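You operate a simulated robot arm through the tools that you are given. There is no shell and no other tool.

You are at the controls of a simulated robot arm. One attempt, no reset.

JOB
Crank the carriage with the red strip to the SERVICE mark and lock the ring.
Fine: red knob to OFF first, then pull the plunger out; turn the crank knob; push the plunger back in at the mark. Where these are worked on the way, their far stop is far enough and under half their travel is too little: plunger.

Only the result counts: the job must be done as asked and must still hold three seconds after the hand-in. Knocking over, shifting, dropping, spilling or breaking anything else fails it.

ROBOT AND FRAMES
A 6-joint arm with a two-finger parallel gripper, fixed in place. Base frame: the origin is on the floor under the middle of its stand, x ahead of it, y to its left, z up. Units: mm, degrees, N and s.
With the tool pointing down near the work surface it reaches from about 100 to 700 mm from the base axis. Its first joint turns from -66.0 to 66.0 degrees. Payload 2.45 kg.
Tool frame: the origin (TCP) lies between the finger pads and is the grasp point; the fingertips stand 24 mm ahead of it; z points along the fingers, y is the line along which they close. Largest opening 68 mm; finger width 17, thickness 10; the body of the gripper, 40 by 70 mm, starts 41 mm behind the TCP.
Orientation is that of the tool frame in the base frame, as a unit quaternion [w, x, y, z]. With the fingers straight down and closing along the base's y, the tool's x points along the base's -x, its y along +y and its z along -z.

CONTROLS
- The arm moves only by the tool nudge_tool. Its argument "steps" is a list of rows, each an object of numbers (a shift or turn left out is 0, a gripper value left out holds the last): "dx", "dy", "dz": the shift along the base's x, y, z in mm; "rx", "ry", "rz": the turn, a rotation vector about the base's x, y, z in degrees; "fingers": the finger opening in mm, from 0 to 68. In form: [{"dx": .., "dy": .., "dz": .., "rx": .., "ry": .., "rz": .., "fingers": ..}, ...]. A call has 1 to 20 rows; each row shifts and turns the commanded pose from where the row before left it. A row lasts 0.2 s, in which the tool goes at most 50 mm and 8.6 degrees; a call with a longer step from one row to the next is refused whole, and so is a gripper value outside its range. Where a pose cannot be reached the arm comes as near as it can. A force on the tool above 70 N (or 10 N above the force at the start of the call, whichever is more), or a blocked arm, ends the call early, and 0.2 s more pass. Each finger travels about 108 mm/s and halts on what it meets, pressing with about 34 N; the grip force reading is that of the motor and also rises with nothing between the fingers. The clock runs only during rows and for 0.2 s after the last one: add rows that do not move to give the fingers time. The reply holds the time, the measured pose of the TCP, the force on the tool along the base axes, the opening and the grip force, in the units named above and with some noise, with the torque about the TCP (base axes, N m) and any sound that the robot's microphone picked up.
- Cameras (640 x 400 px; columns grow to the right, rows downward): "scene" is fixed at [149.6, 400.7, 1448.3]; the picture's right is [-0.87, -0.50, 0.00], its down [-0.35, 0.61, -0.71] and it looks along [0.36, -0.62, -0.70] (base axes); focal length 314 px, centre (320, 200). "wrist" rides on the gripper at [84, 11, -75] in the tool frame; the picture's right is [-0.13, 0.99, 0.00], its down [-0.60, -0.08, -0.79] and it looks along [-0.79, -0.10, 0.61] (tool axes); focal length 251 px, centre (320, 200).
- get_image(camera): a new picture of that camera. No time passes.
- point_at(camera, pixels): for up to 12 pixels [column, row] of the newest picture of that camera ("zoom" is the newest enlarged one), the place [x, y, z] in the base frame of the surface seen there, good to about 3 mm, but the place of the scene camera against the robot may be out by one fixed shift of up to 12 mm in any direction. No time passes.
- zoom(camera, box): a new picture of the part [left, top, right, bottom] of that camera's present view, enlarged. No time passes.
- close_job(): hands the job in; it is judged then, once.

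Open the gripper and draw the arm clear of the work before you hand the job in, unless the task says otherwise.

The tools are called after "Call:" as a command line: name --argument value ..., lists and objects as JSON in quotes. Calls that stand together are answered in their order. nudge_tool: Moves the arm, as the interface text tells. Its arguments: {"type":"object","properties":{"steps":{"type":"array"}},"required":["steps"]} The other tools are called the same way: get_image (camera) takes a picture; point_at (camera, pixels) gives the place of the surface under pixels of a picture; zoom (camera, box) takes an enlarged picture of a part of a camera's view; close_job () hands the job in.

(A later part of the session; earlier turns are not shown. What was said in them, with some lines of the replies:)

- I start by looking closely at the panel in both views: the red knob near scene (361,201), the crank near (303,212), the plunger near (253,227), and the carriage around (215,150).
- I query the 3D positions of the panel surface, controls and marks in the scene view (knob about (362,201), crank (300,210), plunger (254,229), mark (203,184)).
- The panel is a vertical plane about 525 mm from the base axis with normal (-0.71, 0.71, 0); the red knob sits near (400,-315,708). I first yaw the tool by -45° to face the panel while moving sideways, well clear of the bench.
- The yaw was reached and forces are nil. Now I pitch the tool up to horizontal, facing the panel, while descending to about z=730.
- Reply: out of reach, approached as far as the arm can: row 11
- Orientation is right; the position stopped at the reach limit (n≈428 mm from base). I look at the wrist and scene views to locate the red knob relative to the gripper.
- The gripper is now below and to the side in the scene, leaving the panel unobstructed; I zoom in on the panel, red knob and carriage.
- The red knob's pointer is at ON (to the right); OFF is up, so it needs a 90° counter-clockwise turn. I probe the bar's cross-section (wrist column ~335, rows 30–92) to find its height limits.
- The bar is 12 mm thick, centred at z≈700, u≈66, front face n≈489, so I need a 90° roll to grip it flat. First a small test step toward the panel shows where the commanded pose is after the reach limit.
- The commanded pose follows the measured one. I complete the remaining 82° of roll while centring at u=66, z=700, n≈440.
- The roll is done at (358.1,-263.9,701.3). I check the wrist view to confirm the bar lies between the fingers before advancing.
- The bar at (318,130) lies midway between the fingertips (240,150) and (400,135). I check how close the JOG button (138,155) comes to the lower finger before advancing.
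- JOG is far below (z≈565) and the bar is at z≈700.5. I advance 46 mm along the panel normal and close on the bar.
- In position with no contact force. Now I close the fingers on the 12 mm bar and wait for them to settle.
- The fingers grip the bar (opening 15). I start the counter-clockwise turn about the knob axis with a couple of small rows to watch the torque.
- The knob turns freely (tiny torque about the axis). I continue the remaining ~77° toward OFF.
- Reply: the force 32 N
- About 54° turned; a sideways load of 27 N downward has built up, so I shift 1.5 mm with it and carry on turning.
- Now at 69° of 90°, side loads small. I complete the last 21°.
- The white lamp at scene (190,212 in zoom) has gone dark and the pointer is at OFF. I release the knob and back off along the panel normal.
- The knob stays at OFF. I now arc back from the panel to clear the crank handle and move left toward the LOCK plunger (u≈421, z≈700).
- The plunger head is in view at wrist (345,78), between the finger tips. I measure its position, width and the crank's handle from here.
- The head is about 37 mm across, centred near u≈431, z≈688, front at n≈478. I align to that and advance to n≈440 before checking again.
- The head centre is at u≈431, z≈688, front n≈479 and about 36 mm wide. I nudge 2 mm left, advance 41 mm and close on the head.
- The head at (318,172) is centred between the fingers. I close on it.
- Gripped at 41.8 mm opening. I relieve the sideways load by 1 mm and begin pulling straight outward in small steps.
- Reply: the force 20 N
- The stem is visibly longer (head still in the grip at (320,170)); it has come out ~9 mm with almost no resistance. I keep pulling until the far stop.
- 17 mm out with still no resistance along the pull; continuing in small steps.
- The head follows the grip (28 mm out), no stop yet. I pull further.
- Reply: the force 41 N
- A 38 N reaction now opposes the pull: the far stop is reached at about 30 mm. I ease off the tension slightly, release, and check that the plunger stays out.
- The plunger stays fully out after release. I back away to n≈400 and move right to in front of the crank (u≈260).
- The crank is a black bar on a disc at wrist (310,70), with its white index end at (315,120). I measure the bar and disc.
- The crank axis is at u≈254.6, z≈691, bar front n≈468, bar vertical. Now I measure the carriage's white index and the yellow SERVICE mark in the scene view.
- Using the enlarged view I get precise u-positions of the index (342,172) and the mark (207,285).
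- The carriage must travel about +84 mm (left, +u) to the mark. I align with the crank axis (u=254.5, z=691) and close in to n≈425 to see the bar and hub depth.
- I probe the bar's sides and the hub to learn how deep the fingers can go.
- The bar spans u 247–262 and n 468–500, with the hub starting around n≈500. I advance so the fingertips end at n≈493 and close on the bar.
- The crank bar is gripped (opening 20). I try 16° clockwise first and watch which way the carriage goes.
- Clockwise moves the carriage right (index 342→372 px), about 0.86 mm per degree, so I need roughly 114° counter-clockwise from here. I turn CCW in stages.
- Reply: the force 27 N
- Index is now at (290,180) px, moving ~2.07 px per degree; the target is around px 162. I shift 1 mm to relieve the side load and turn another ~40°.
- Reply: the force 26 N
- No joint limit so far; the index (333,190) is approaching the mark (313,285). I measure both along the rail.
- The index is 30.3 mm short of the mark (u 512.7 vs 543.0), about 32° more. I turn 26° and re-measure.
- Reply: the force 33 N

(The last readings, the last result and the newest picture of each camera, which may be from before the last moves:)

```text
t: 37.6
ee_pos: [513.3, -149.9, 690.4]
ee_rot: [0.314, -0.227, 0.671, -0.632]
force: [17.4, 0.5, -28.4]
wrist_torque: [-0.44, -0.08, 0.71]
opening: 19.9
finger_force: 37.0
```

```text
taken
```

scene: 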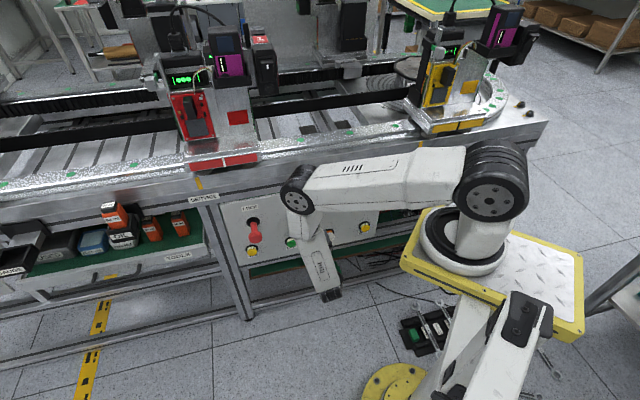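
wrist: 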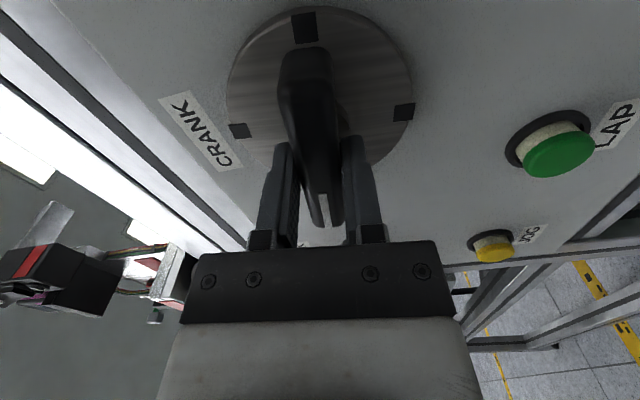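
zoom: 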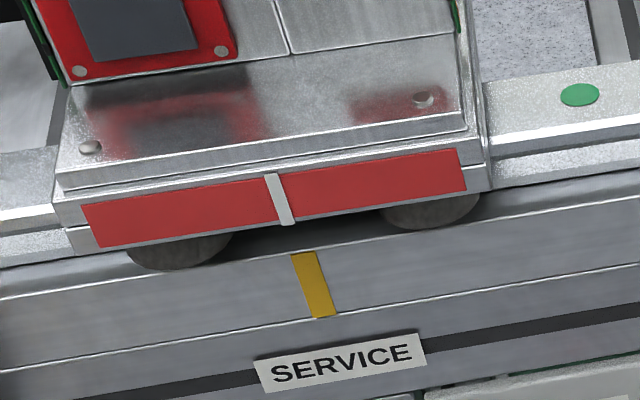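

Call:
point_at --camera "zoom" --pixels '[[272, 180], [275, 187], [279, 195], [281, 203], [284, 210], [287, 218], [306, 260], [309, 270], [312, 280], [315, 290], [318, 300], [321, 310]]'

```text
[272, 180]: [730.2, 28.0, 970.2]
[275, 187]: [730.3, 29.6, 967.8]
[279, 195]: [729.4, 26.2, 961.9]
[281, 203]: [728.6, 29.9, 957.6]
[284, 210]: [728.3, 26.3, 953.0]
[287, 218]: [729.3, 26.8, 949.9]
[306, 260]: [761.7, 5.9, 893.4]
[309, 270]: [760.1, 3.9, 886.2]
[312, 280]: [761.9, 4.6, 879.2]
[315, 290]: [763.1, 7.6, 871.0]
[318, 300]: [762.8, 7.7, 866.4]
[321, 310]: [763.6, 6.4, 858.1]
```

The index (u≈535.4) is 7.8 mm short of the mark (543.2), i.e. about 9°. I ease the tool down 1 mm and turn 7.5° more.

Call:
nudge_tool --steps '[{"dz": -1.0}, {"rx": -2.65, "ry": 2.65}, {"rx": -2.65, "ry": 2.65}, {"dx": 0}, {"dx": 0}]'

Call:
zoom --camera "scene" --box '[170, 145, 220, 182]'

```text
t: 38.8
ee_pos: [513.0, -150.4, 689.0]
ee_rot: [0.273, -0.269, 0.654, -0.652]
force: [11.8, 9.6, -15.7]
wrist_torque: [0.22, -0.03, -0.24]
opening: 20.0
finger_force: 37.1
```

```text
10.81 times, centred on (195, 164) of scene
```

zoom: 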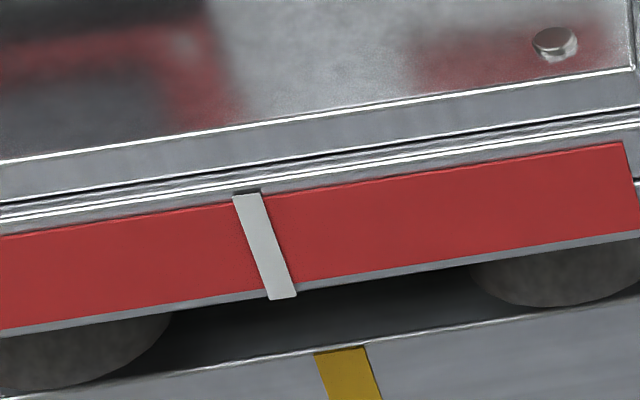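

The crank is now exactly 90° from where it began. I measure the index and the mark on this enlarged view for fine alignment.

Call:
point_at --camera "zoom" --pixels '[[250, 204], [254, 216], [258, 228], [262, 240], [266, 252], [270, 264], [274, 276], [278, 288], [343, 356], [346, 365], [350, 378], [355, 393]]'

Call:
zoom --camera "scene" --box '[170, 155, 230, 195]'

```text
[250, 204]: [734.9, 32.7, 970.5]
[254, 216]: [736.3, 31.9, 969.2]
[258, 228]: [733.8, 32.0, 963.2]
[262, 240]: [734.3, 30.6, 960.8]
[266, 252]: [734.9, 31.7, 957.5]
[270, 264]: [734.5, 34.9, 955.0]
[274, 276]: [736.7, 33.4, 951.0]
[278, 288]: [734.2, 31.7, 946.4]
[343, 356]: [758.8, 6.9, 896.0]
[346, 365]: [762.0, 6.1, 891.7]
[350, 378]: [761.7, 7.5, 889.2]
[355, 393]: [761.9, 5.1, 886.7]
```

```text
10.00 times, centred on (200, 175) of scene
```

zoom: 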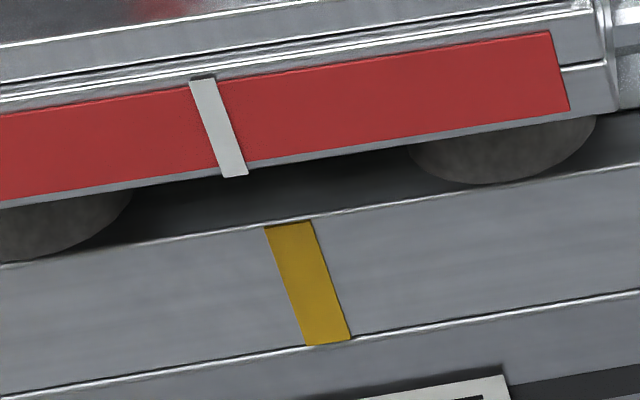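

The index averages u≈542.6 against the mark's ~543. I sample more points on the mark and index in this view to refine it.

Call:
point_at --camera "zoom" --pixels '[[291, 232], [295, 244], [299, 256], [303, 268], [307, 280], [311, 292], [315, 304], [319, 316], [323, 328], [326, 338], [289, 226], [305, 274]]'

Call:
point_at --camera "zoom" --pixels '[[204, 84], [207, 94], [210, 102], [213, 110], [216, 118], [219, 126], [222, 134], [225, 142], [228, 150], [231, 158], [234, 166], [236, 172]]'

```text
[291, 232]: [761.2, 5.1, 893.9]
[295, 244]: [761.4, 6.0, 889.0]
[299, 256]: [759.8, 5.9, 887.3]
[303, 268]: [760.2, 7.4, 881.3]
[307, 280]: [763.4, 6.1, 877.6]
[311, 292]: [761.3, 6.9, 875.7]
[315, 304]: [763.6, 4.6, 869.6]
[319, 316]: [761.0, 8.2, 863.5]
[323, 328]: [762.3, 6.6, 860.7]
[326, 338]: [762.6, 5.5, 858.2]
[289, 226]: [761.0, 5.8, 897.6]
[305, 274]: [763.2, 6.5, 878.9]
```

```text
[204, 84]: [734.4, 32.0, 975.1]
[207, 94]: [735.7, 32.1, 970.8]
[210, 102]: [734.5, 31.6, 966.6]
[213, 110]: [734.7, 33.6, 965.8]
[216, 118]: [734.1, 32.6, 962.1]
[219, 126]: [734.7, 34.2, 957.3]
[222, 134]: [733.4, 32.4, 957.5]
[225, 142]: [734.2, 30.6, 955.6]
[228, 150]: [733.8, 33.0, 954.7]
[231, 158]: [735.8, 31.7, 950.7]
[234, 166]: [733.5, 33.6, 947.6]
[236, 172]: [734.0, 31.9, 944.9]
```

The index is ~0.8 mm short of the mark (542.2 vs 543.0). I nudge the crank 0.9° more CCW and re-measure.

Call:
nudge_tool --steps '[{"rx": -0.65, "ry": 0.65}, {"dx": 0}, {"dx": 0}]'

Call:
zoom --camera "scene" --box '[170, 155, 230, 195]'

```text
t: 39.6
ee_pos: [511.3, -151.2, 689.9]
ee_rot: [-0.268, 0.275, -0.652, 0.654]
force: [12.5, 10.4, -12.6]
wrist_torque: [0.24, 0.04, -0.23]
opening: 20.1
finger_force: 37.0
```

```text
10.00 times, centred on (200, 175) of scene
```

zoom: 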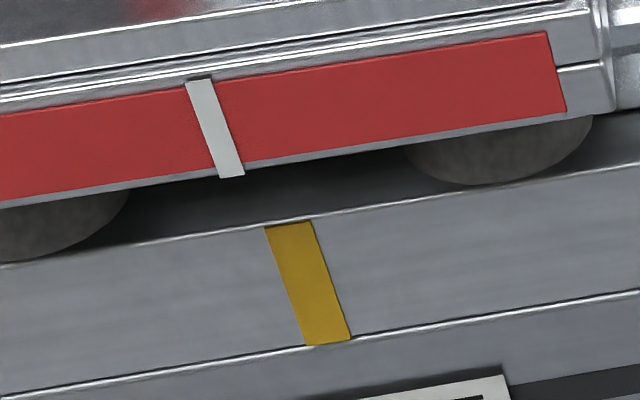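

The index moved ~3.5 px left (≈0.9 mm). I verify with points along both lines.

Call:
point_at --camera "zoom" --pixels '[[201, 86], [204, 95], [207, 104], [210, 112], [213, 120], [216, 128], [218, 136], [221, 144], [224, 152], [227, 160], [230, 168], [232, 173]]'

Call:
point_at --camera "zoom" --pixels '[[291, 232], [295, 244], [299, 256], [303, 268], [307, 280], [311, 292], [315, 304], [319, 316], [323, 328], [326, 338], [289, 226], [305, 274]]'

Call:
get_image --camera "wrist"

```text
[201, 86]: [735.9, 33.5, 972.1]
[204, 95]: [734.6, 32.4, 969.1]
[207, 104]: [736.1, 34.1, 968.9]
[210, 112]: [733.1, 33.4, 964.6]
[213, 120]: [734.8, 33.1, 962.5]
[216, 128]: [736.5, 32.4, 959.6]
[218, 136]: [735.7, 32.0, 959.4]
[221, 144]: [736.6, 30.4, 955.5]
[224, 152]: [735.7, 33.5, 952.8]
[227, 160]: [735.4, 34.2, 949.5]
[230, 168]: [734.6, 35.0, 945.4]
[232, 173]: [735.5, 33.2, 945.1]
```

```text
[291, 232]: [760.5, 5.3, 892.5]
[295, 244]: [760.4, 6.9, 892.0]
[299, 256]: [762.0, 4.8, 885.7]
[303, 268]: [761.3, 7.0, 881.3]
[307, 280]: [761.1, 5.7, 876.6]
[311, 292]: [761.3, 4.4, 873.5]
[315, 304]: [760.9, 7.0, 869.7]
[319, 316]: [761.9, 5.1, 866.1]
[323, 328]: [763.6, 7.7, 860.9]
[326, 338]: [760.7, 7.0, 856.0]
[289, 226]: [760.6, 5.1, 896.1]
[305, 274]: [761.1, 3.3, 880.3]
```

```text
taken
```

wrist: 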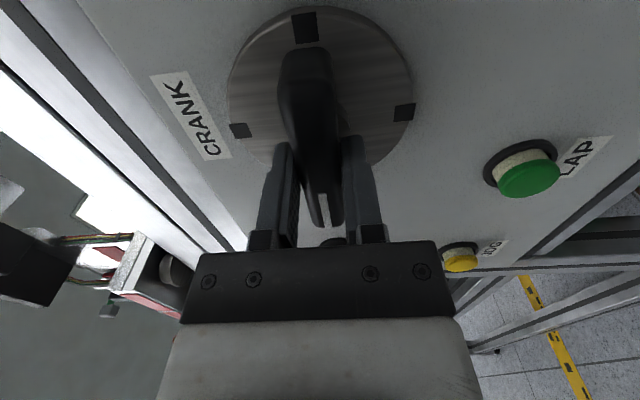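

Index ≈543.4 and mark ≈542.9: aligned within measurement noise. I open the fingers, back off along the normal, and recheck the carriage.

Call:
nudge_tool --steps '[{"fingers": 30}, {"fingers": 45}, {"dx": -7.5, "dy": 7.5}, {"dx": -10, "dy": 10}, {"dx": -10, "dy": 10}, {"dx": -10, "dy": 10}, {"dx": 0}]'

Call:
zoom --camera "scene" --box '[170, 155, 230, 195]'

Call:
get_image --camera "wrist"

```text
t: 41.2
ee_pos: [475.0, -112.7, 690.2]
ee_rot: [-0.267, 0.274, -0.65, 0.656]
force: [0.3, 0.5, -1.0]
wrist_torque: [-0.02, -0.03, 0.01]
opening: 45.0
finger_force: 0.0
```

```text
10.00 times, centred on (200, 175) of scene
```

zoom: 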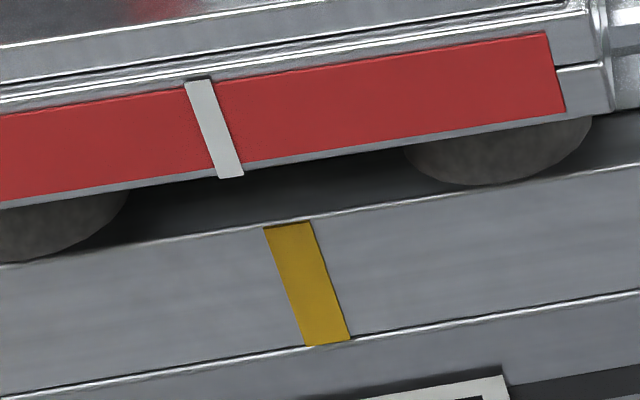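

```text
taken
```

wrist: 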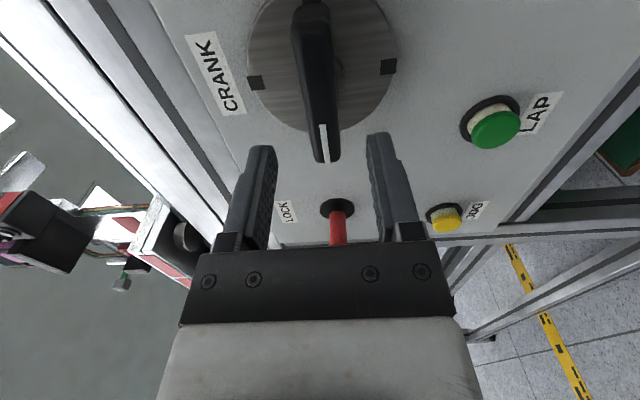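

The carriage stayed aligned after release. I retract to n≈400, roll back upright and move left in front of the pulled-out plunger, closing the fingers to push with the tips.

Call:
nudge_tool --steps '[{"dx": -6, "dy": 6}, {"dx": -6, "dy": 6}, {"dx": 11.25, "dy": 11.25, "rx": 5.786, "ry": -5.786}, {"dx": 11.25, "dy": 11.25, "rx": 5.786, "ry": -5.786}, {"dx": 11.25, "dy": 11.25, "rx": 5.786, "ry": -5.786}, {"dx": 11.25, "dy": 11.25, "rx": 5.786, "ry": -5.786}, {"dx": 11.25, "dy": 11.25, "rx": 5.786, "ry": -5.786}, {"dx": 11.25, "dy": 11.25, "rx": 5.786, "ry": -5.786}, {"dx": 11.25, "dy": 11.25, "rx": 5.786, "ry": -5.786}, {"dx": 11.25, "dy": 11.25, "rx": 5.786, "ry": -5.786}, {"dx": 11.25, "dy": 11.25, "rx": 5.786, "ry": -5.786}, {"dx": 11.25, "dy": 11.25, "rx": 5.786, "ry": -5.786}, {"dx": 11.25, "dy": 11.25, "rx": 5.786, "ry": -5.786}, {"dx": 0}, {"dx": 0}]'

Call:
get_image --camera "wrist"

Call:
zoom --camera "scene" --box '[170, 140, 330, 240]'

```text
t: 44.4
ee_pos: [585.7, 22.4, 690.2]
ee_rot: [0.652, 0.267, 0.654, -0.274]
force: [-1.0, 1.1, -0.9]
wrist_torque: [0.01, -0.04, 0.0]
opening: 44.9
finger_force: 0.1
```

```text
taken
```

wrist: 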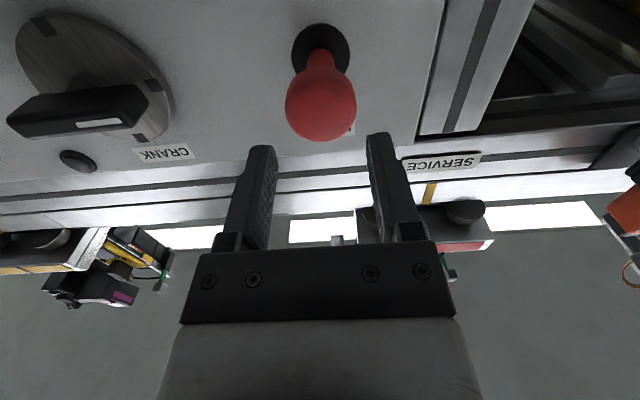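

```text
4.00 times, centred on (250, 190) of scene
```

zoom: 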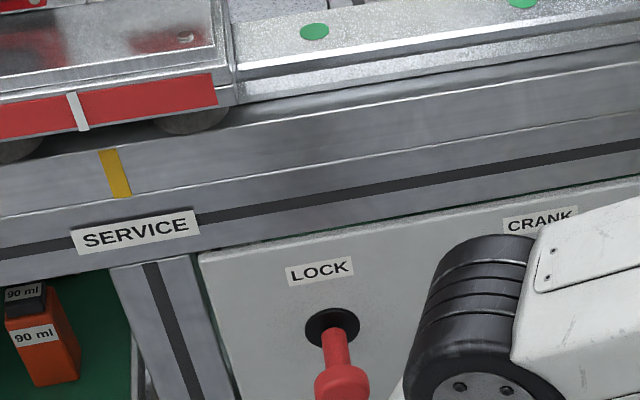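

The plunger is out at wrist (320,95), and the carriage is in view behind the right finger. I close the fingers (needed for pushing), which should also let me cross-check the index with the wrist camera.

Call:
nudge_tool --steps '[{"fingers": 20}, {"fingers": 0}, {"dx": 0}]'

Call:
zoom --camera "wrist" --box '[320, 130, 520, 260]'

Call:
get_image --camera "wrist"

```text
t: 45.2
ee_pos: [585.9, 21.0, 690.3]
ee_rot: [0.652, 0.268, 0.654, -0.274]
force: [-0.5, 0.8, 0.2]
wrist_torque: [-0.01, 0.02, -0.02]
opening: 0.0
finger_force: 23.8
```

```text
3.08 times, centred on (420, 195) of wrist
```

zoom: 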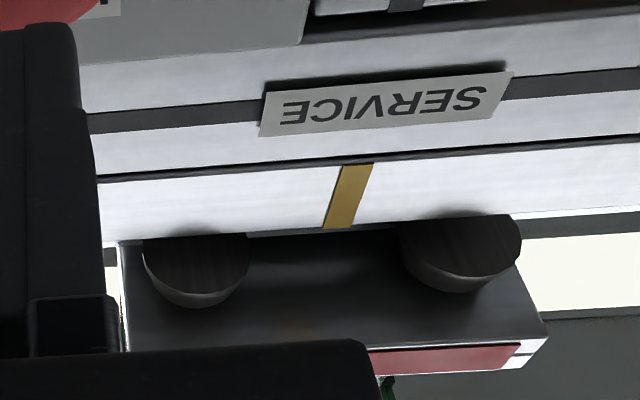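

```text
taken
```

wrist: 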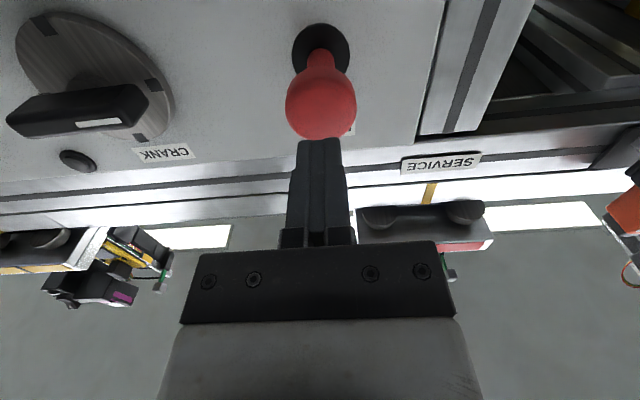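

The carriage feet look symmetric about the mark's line. For a cross-check of the index itself I shift 60 mm to the right so that it is not hidden by the gripper body.

Call:
nudge_tool --steps '[{"dx": -21, "dy": -21}, {"dx": -21, "dy": -21}, {"dx": 0}]'

Call:
zoom --camera "wrist" --box '[400, 150, 600, 280]'

```text
t: 46.0
ee_pos: [543.5, -19.9, 690.3]
ee_rot: [0.653, 0.267, 0.654, -0.274]
force: [-0.5, -0.1, 0.4]
wrist_torque: [-0.02, 0.03, -0.01]
opening: 0.1
finger_force: 23.9
```

```text
3.08 times, centred on (500, 215) of wrist
```

zoom: 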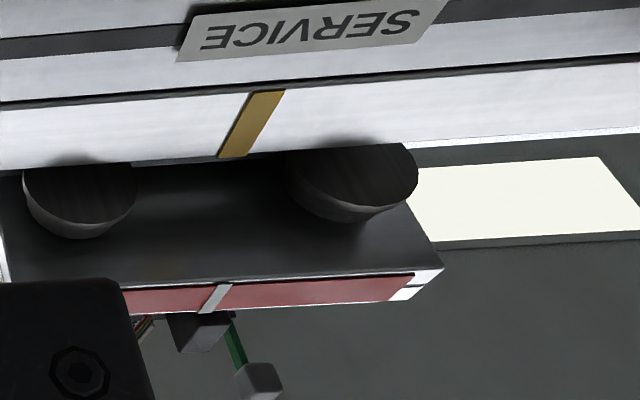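

The white index is now visible at zoom (215,298) below the yellow mark at (252,122). I query both in this view.

Call:
point_at --camera "zoom" --pixels '[[222, 289], [218, 294], [215, 299], [212, 304], [209, 309], [264, 98], [259, 108], [253, 118], [248, 128], [243, 138], [238, 146], [234, 152]]'

Call:
point_at --camera "zoom" --pixels '[[221, 290], [219, 293], [216, 297], [213, 301], [210, 307], [262, 102], [257, 111], [251, 121], [246, 131], [241, 141], [236, 149], [266, 95]]'

```text
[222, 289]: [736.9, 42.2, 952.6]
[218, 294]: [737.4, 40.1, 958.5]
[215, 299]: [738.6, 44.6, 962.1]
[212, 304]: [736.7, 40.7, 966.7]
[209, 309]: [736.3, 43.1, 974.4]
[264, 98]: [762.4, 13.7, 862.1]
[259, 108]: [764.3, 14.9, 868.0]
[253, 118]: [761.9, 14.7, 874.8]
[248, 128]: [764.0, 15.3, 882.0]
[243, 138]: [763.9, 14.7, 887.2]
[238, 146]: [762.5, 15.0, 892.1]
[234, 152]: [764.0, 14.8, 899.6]
```

```text
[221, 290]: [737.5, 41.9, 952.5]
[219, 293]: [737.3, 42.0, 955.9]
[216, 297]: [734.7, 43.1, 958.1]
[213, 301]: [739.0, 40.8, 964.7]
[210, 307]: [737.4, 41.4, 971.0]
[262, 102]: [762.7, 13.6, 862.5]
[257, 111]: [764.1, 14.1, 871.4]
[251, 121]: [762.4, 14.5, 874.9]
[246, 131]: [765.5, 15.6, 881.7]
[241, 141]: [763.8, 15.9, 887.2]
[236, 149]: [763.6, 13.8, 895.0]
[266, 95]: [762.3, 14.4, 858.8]
```

Wrist camera also shows the index within ~0.8 mm of the mark. I go back in front of the plunger (u≈430, z≈688) and approach its head.

Call:
nudge_tool --steps '[{"dx": 21, "dy": 21, "dz": -1}, {"dx": 21, "dy": 21, "dz": -1}, {"dx": 0.3, "dy": 0.3}, {"dx": 7, "dy": -7}, {"dx": 7, "dy": -7}, {"dx": 0}]'

Call:
get_image --camera "wrist"

```text
t: 47.4
ee_pos: [598.8, 9.9, 687.3]
ee_rot: [0.652, 0.268, 0.654, -0.274]
force: [0.1, 0.4, -0.8]
wrist_torque: [-0.04, -0.02, 0.02]
opening: 0.2
finger_force: 23.5
```

```text
taken
```

wrist: 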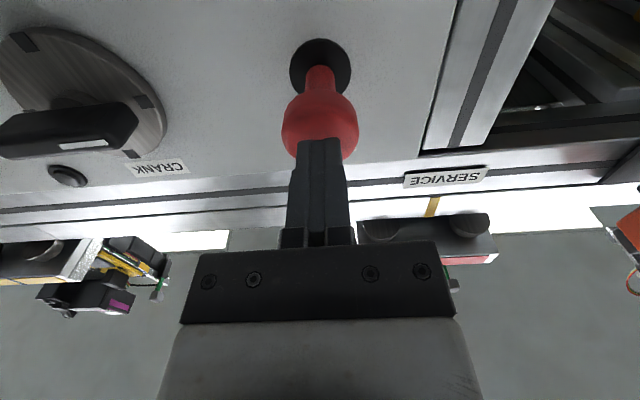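

The closed tips are centred on the head. I push straight in, in 3 mm steps.

Call:
nudge_tool --steps '[{"dx": 2.1, "dy": -2.1}, {"dx": 2.1, "dy": -2.1}, {"dx": 2.1, "dy": -2.1}, {"dx": 2.1, "dy": -2.1}, {"dx": 2.1, "dy": -2.1}, {"dx": 2.1, "dy": -2.1}, {"dx": 0}]'

```text
t: 49.0
ee_pos: [612.9, -4.5, 687.4]
ee_rot: [0.652, 0.268, 0.654, -0.274]
force: [-0.2, -0.9, -0.5]
wrist_torque: [0.01, -0.01, -0.01]
opening: 0.2
finger_force: 23.2
```

Tips should be past the head's original face with no force; I check with the camera whether the plunger is moving in.

Call:
get_image --camera "wrist"

Call:
zoom --camera "scene" --box '[170, 140, 330, 240]'

```text
taken
```

wrist: 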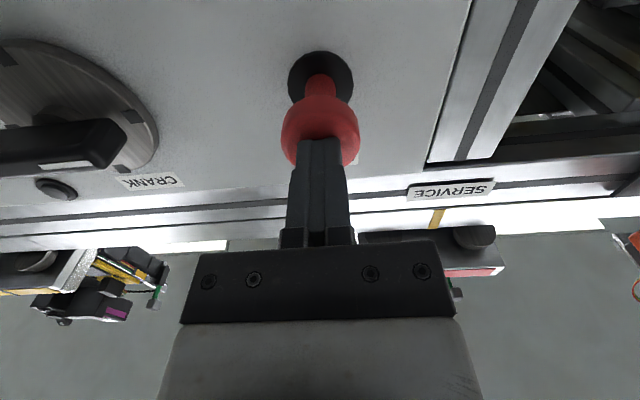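

```text
4.00 times, centred on (250, 190) of scene
```

zoom: 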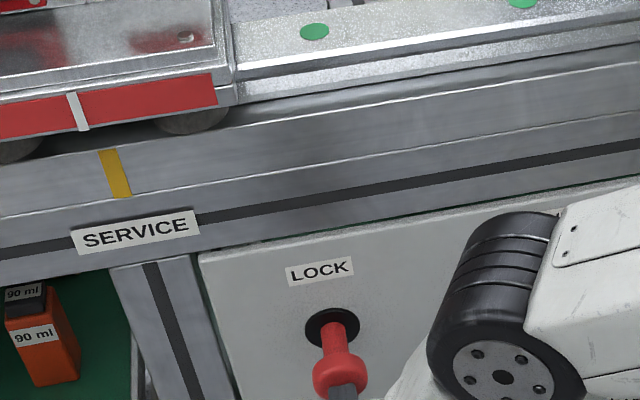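

The stem is shorter, so the plunger is moving in easily. I continue pushing until it bottoms out (tips at n≈479).

Call:
nudge_tool --steps '[{"dx": 2.1, "dy": -2.1}, {"dx": 2.1, "dy": -2.1}, {"dx": 2.1, "dy": -2.1}, {"dx": 2.1, "dy": -2.1}, {"dx": 2.1, "dy": -2.1}, {"dx": 0}]'

Call:
get_image --camera "wrist"

```text
t: 50.4
ee_pos: [624.8, -14.7, 688.6]
ee_rot: [0.652, 0.268, 0.654, -0.273]
force: [0.7, 0.2, -0.1]
wrist_torque: [0.01, -0.02, 0.0]
opening: 0.0
finger_force: 23.4
```

```text
taken
```

wrist: 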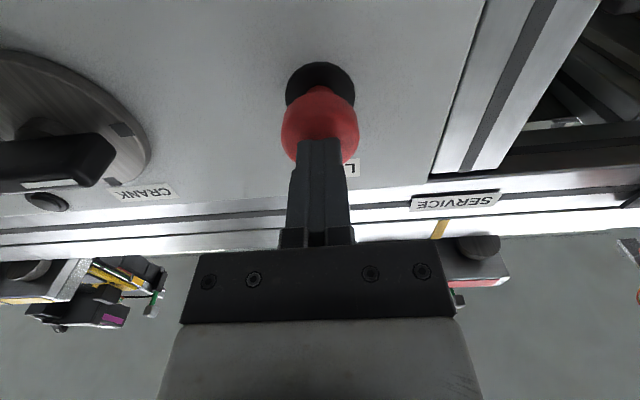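

Tips are at n≈476; the original seat was ≈479. I push the last few millimetres in small steps until a firm reaction appears.

Call:
nudge_tool --steps '[{"dx": 0.8, "dy": -0.8}, {"dx": 0.8, "dy": -0.8}, {"dx": 0.8, "dy": -0.8}, {"dx": 0.8, "dy": -0.8}, {"dx": 0}]'

```text
t: 51.6
ee_pos: [626.7, -16.9, 688.8]
ee_rot: [0.652, 0.267, 0.654, -0.274]
force: [-19.6, 15.9, 8.3]
wrist_torque: [-0.01, -0.11, -0.1]
opening: 0.0
finger_force: 24.0
```

A 25 N reaction at tips n≈479 – the original seated depth. I press slightly more to be sure it is fully home.

Call:
nudge_tool --steps '[{"dx": 0.8, "dy": -0.8}, {"dx": 0.8, "dy": -0.8}, {"dx": 0}]'

Call:
zoom --camera "scene" --box '[170, 140, 330, 240]'

```text
t: 52.4
ee_pos: [625.8, -16.8, 689.2]
ee_rot: [0.653, 0.264, 0.655, -0.274]
force: [-48.8, 34.2, 17.4]
wrist_torque: [0.05, -0.39, -0.31]
opening: 0.0
finger_force: 23.2
```

```text
4.00 times, centred on (250, 190) of scene
```

zoom: 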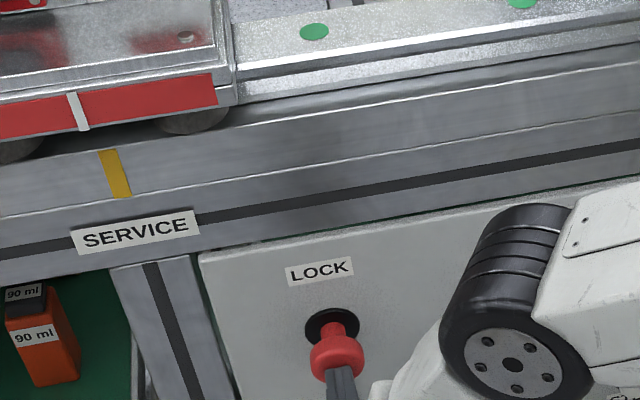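

The plunger is hard against its stop (≈60 N reaction, no further motion). I back straight off, retreat well clear and open the gripper.

Call:
nudge_tool --steps '[{"dx": -4, "dy": 4}, {"dx": -10, "dy": 10}, {"dx": -12, "dy": 12}, {"dx": -12, "dy": 12}, {"dx": -12, "dy": 12, "fingers": 30}, {"dx": -12, "dy": 12, "fingers": 60}, {"dx": 0}]'

Call:
get_image --camera "wrist"

Call:
zoom --camera "scene" --box '[170, 140, 410, 290]'

```text
t: 54.0
ee_pos: [566.7, 42.2, 689.2]
ee_rot: [0.652, 0.268, 0.654, -0.275]
force: [1.0, 0.6, 0.3]
wrist_torque: [0.0, -0.01, 0.0]
opening: 60.0
finger_force: 0.2
```

```text
taken
```

wrist: 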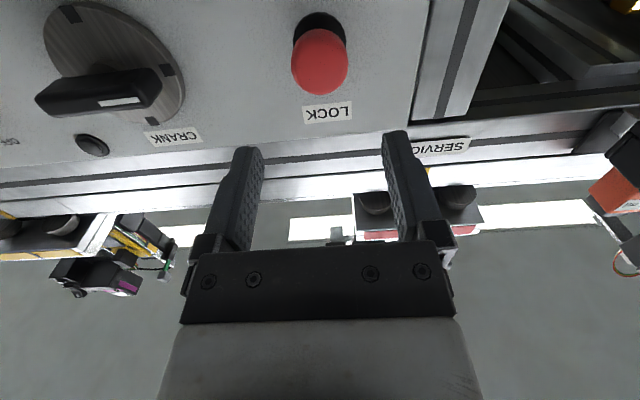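

```text
2.67 times, centred on (290, 215) of scene
```

zoom: 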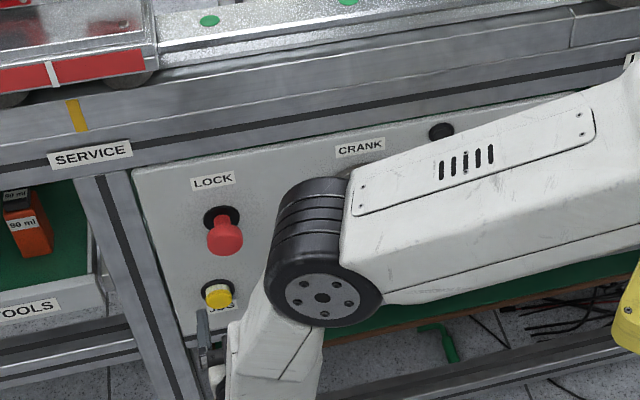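

The plunger has stayed in (no spring-back). I verify its depth and re-verify the carriage's alignment.

Call:
point_at --camera "wrist" --pixels '[[320, 65], [320, 75], [320, 85], [310, 65], [330, 65]]'

Call:
zoom --camera "scene" --box '[170, 155, 230, 195]'

```text
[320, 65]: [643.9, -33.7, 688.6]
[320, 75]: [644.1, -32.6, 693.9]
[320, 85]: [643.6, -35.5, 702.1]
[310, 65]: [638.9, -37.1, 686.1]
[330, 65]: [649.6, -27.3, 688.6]
```

```text
10.00 times, centred on (200, 175) of scene
```

zoom: 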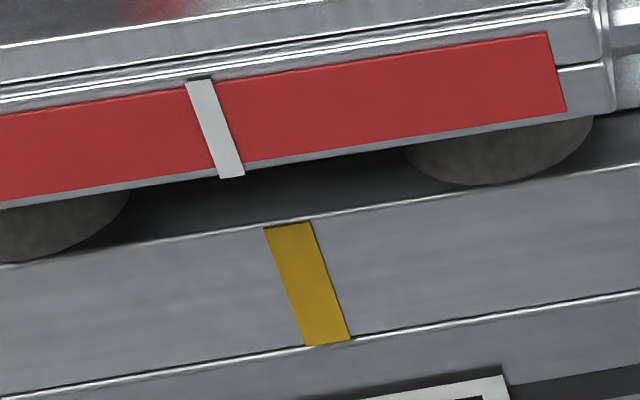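

Plunger face is back at n≈479 (its original seat) and the index sits over the mark as before. I draw the arm a little further back and take a final look at the whole scene, including the red knob.

Call:
nudge_tool --steps '[{"dx": -10, "dy": 10, "dz": 5}, {"dx": -10, "dy": 10, "dz": 5}, {"dx": -10, "dy": 10, "dz": 5}, {"dx": -10, "dy": 10, "dz": 5}, {"dx": 0}]'

Call:
get_image --camera "scene"

Call:
get_image --camera "wrist"

```text
t: 55.2
ee_pos: [525.9, 82.4, 708.7]
ee_rot: [0.652, 0.268, 0.654, -0.273]
force: [0.8, -0.2, -0.4]
wrist_torque: [0.02, 0.0, 0.01]
opening: 60.2
finger_force: 0.1
```

```text
taken
```

scene: 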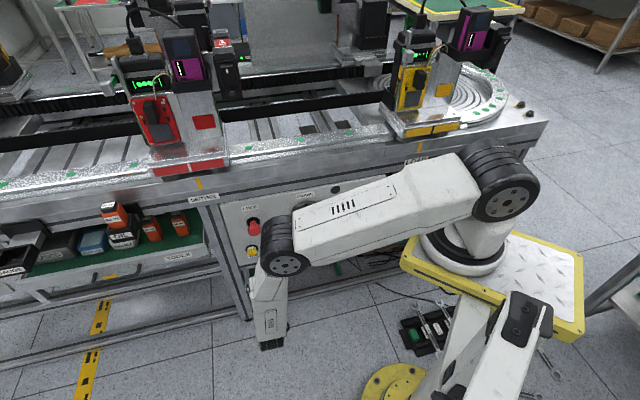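

```text
taken
```

wrist: 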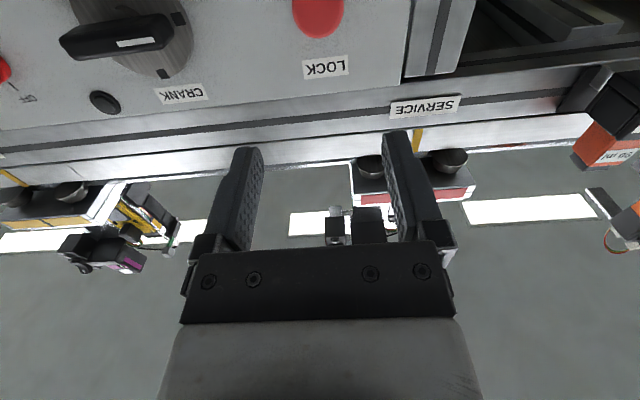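

The lamp is dark (OFF), the red-strip carriage's index is over the SERVICE mark, the plunger is seated, the gripper is open and the arm is clear. I hand the job in.

Call:
close_job

```text
The job is handed in.
```

I cranked the carriage with the red strip to the SERVICE mark, locked the ring and handed the job in. I don't have the judge's result.

- **Red knob:** turned from ON to OFF first. The panel lamp went dark and was still dark at the end.
- **Plunger:** pulled out to its far stop, about 30 mm, before cranking. Afterwards I pushed it back until it bottomed out at its original depth, and it stayed there when I let go.
- **Crank:** turned about 90° counter-clockwise in total. My first 16° was clockwise, which moved the carriage the wrong way, so I reversed it.
- **Alignment:** the white index line measured 0.5 mm past the centre of the yellow mark with the scene camera and 0.8 mm with the wrist camera. The index looked unmoved in the scene view after the plunger went in.

The other carriages appear to move with the ring, as the yellow-strip one shifted position too. I didn't test the lock by trying to turn the crank against it. The gripper was open and the arm was clear of the panel at hand-in.
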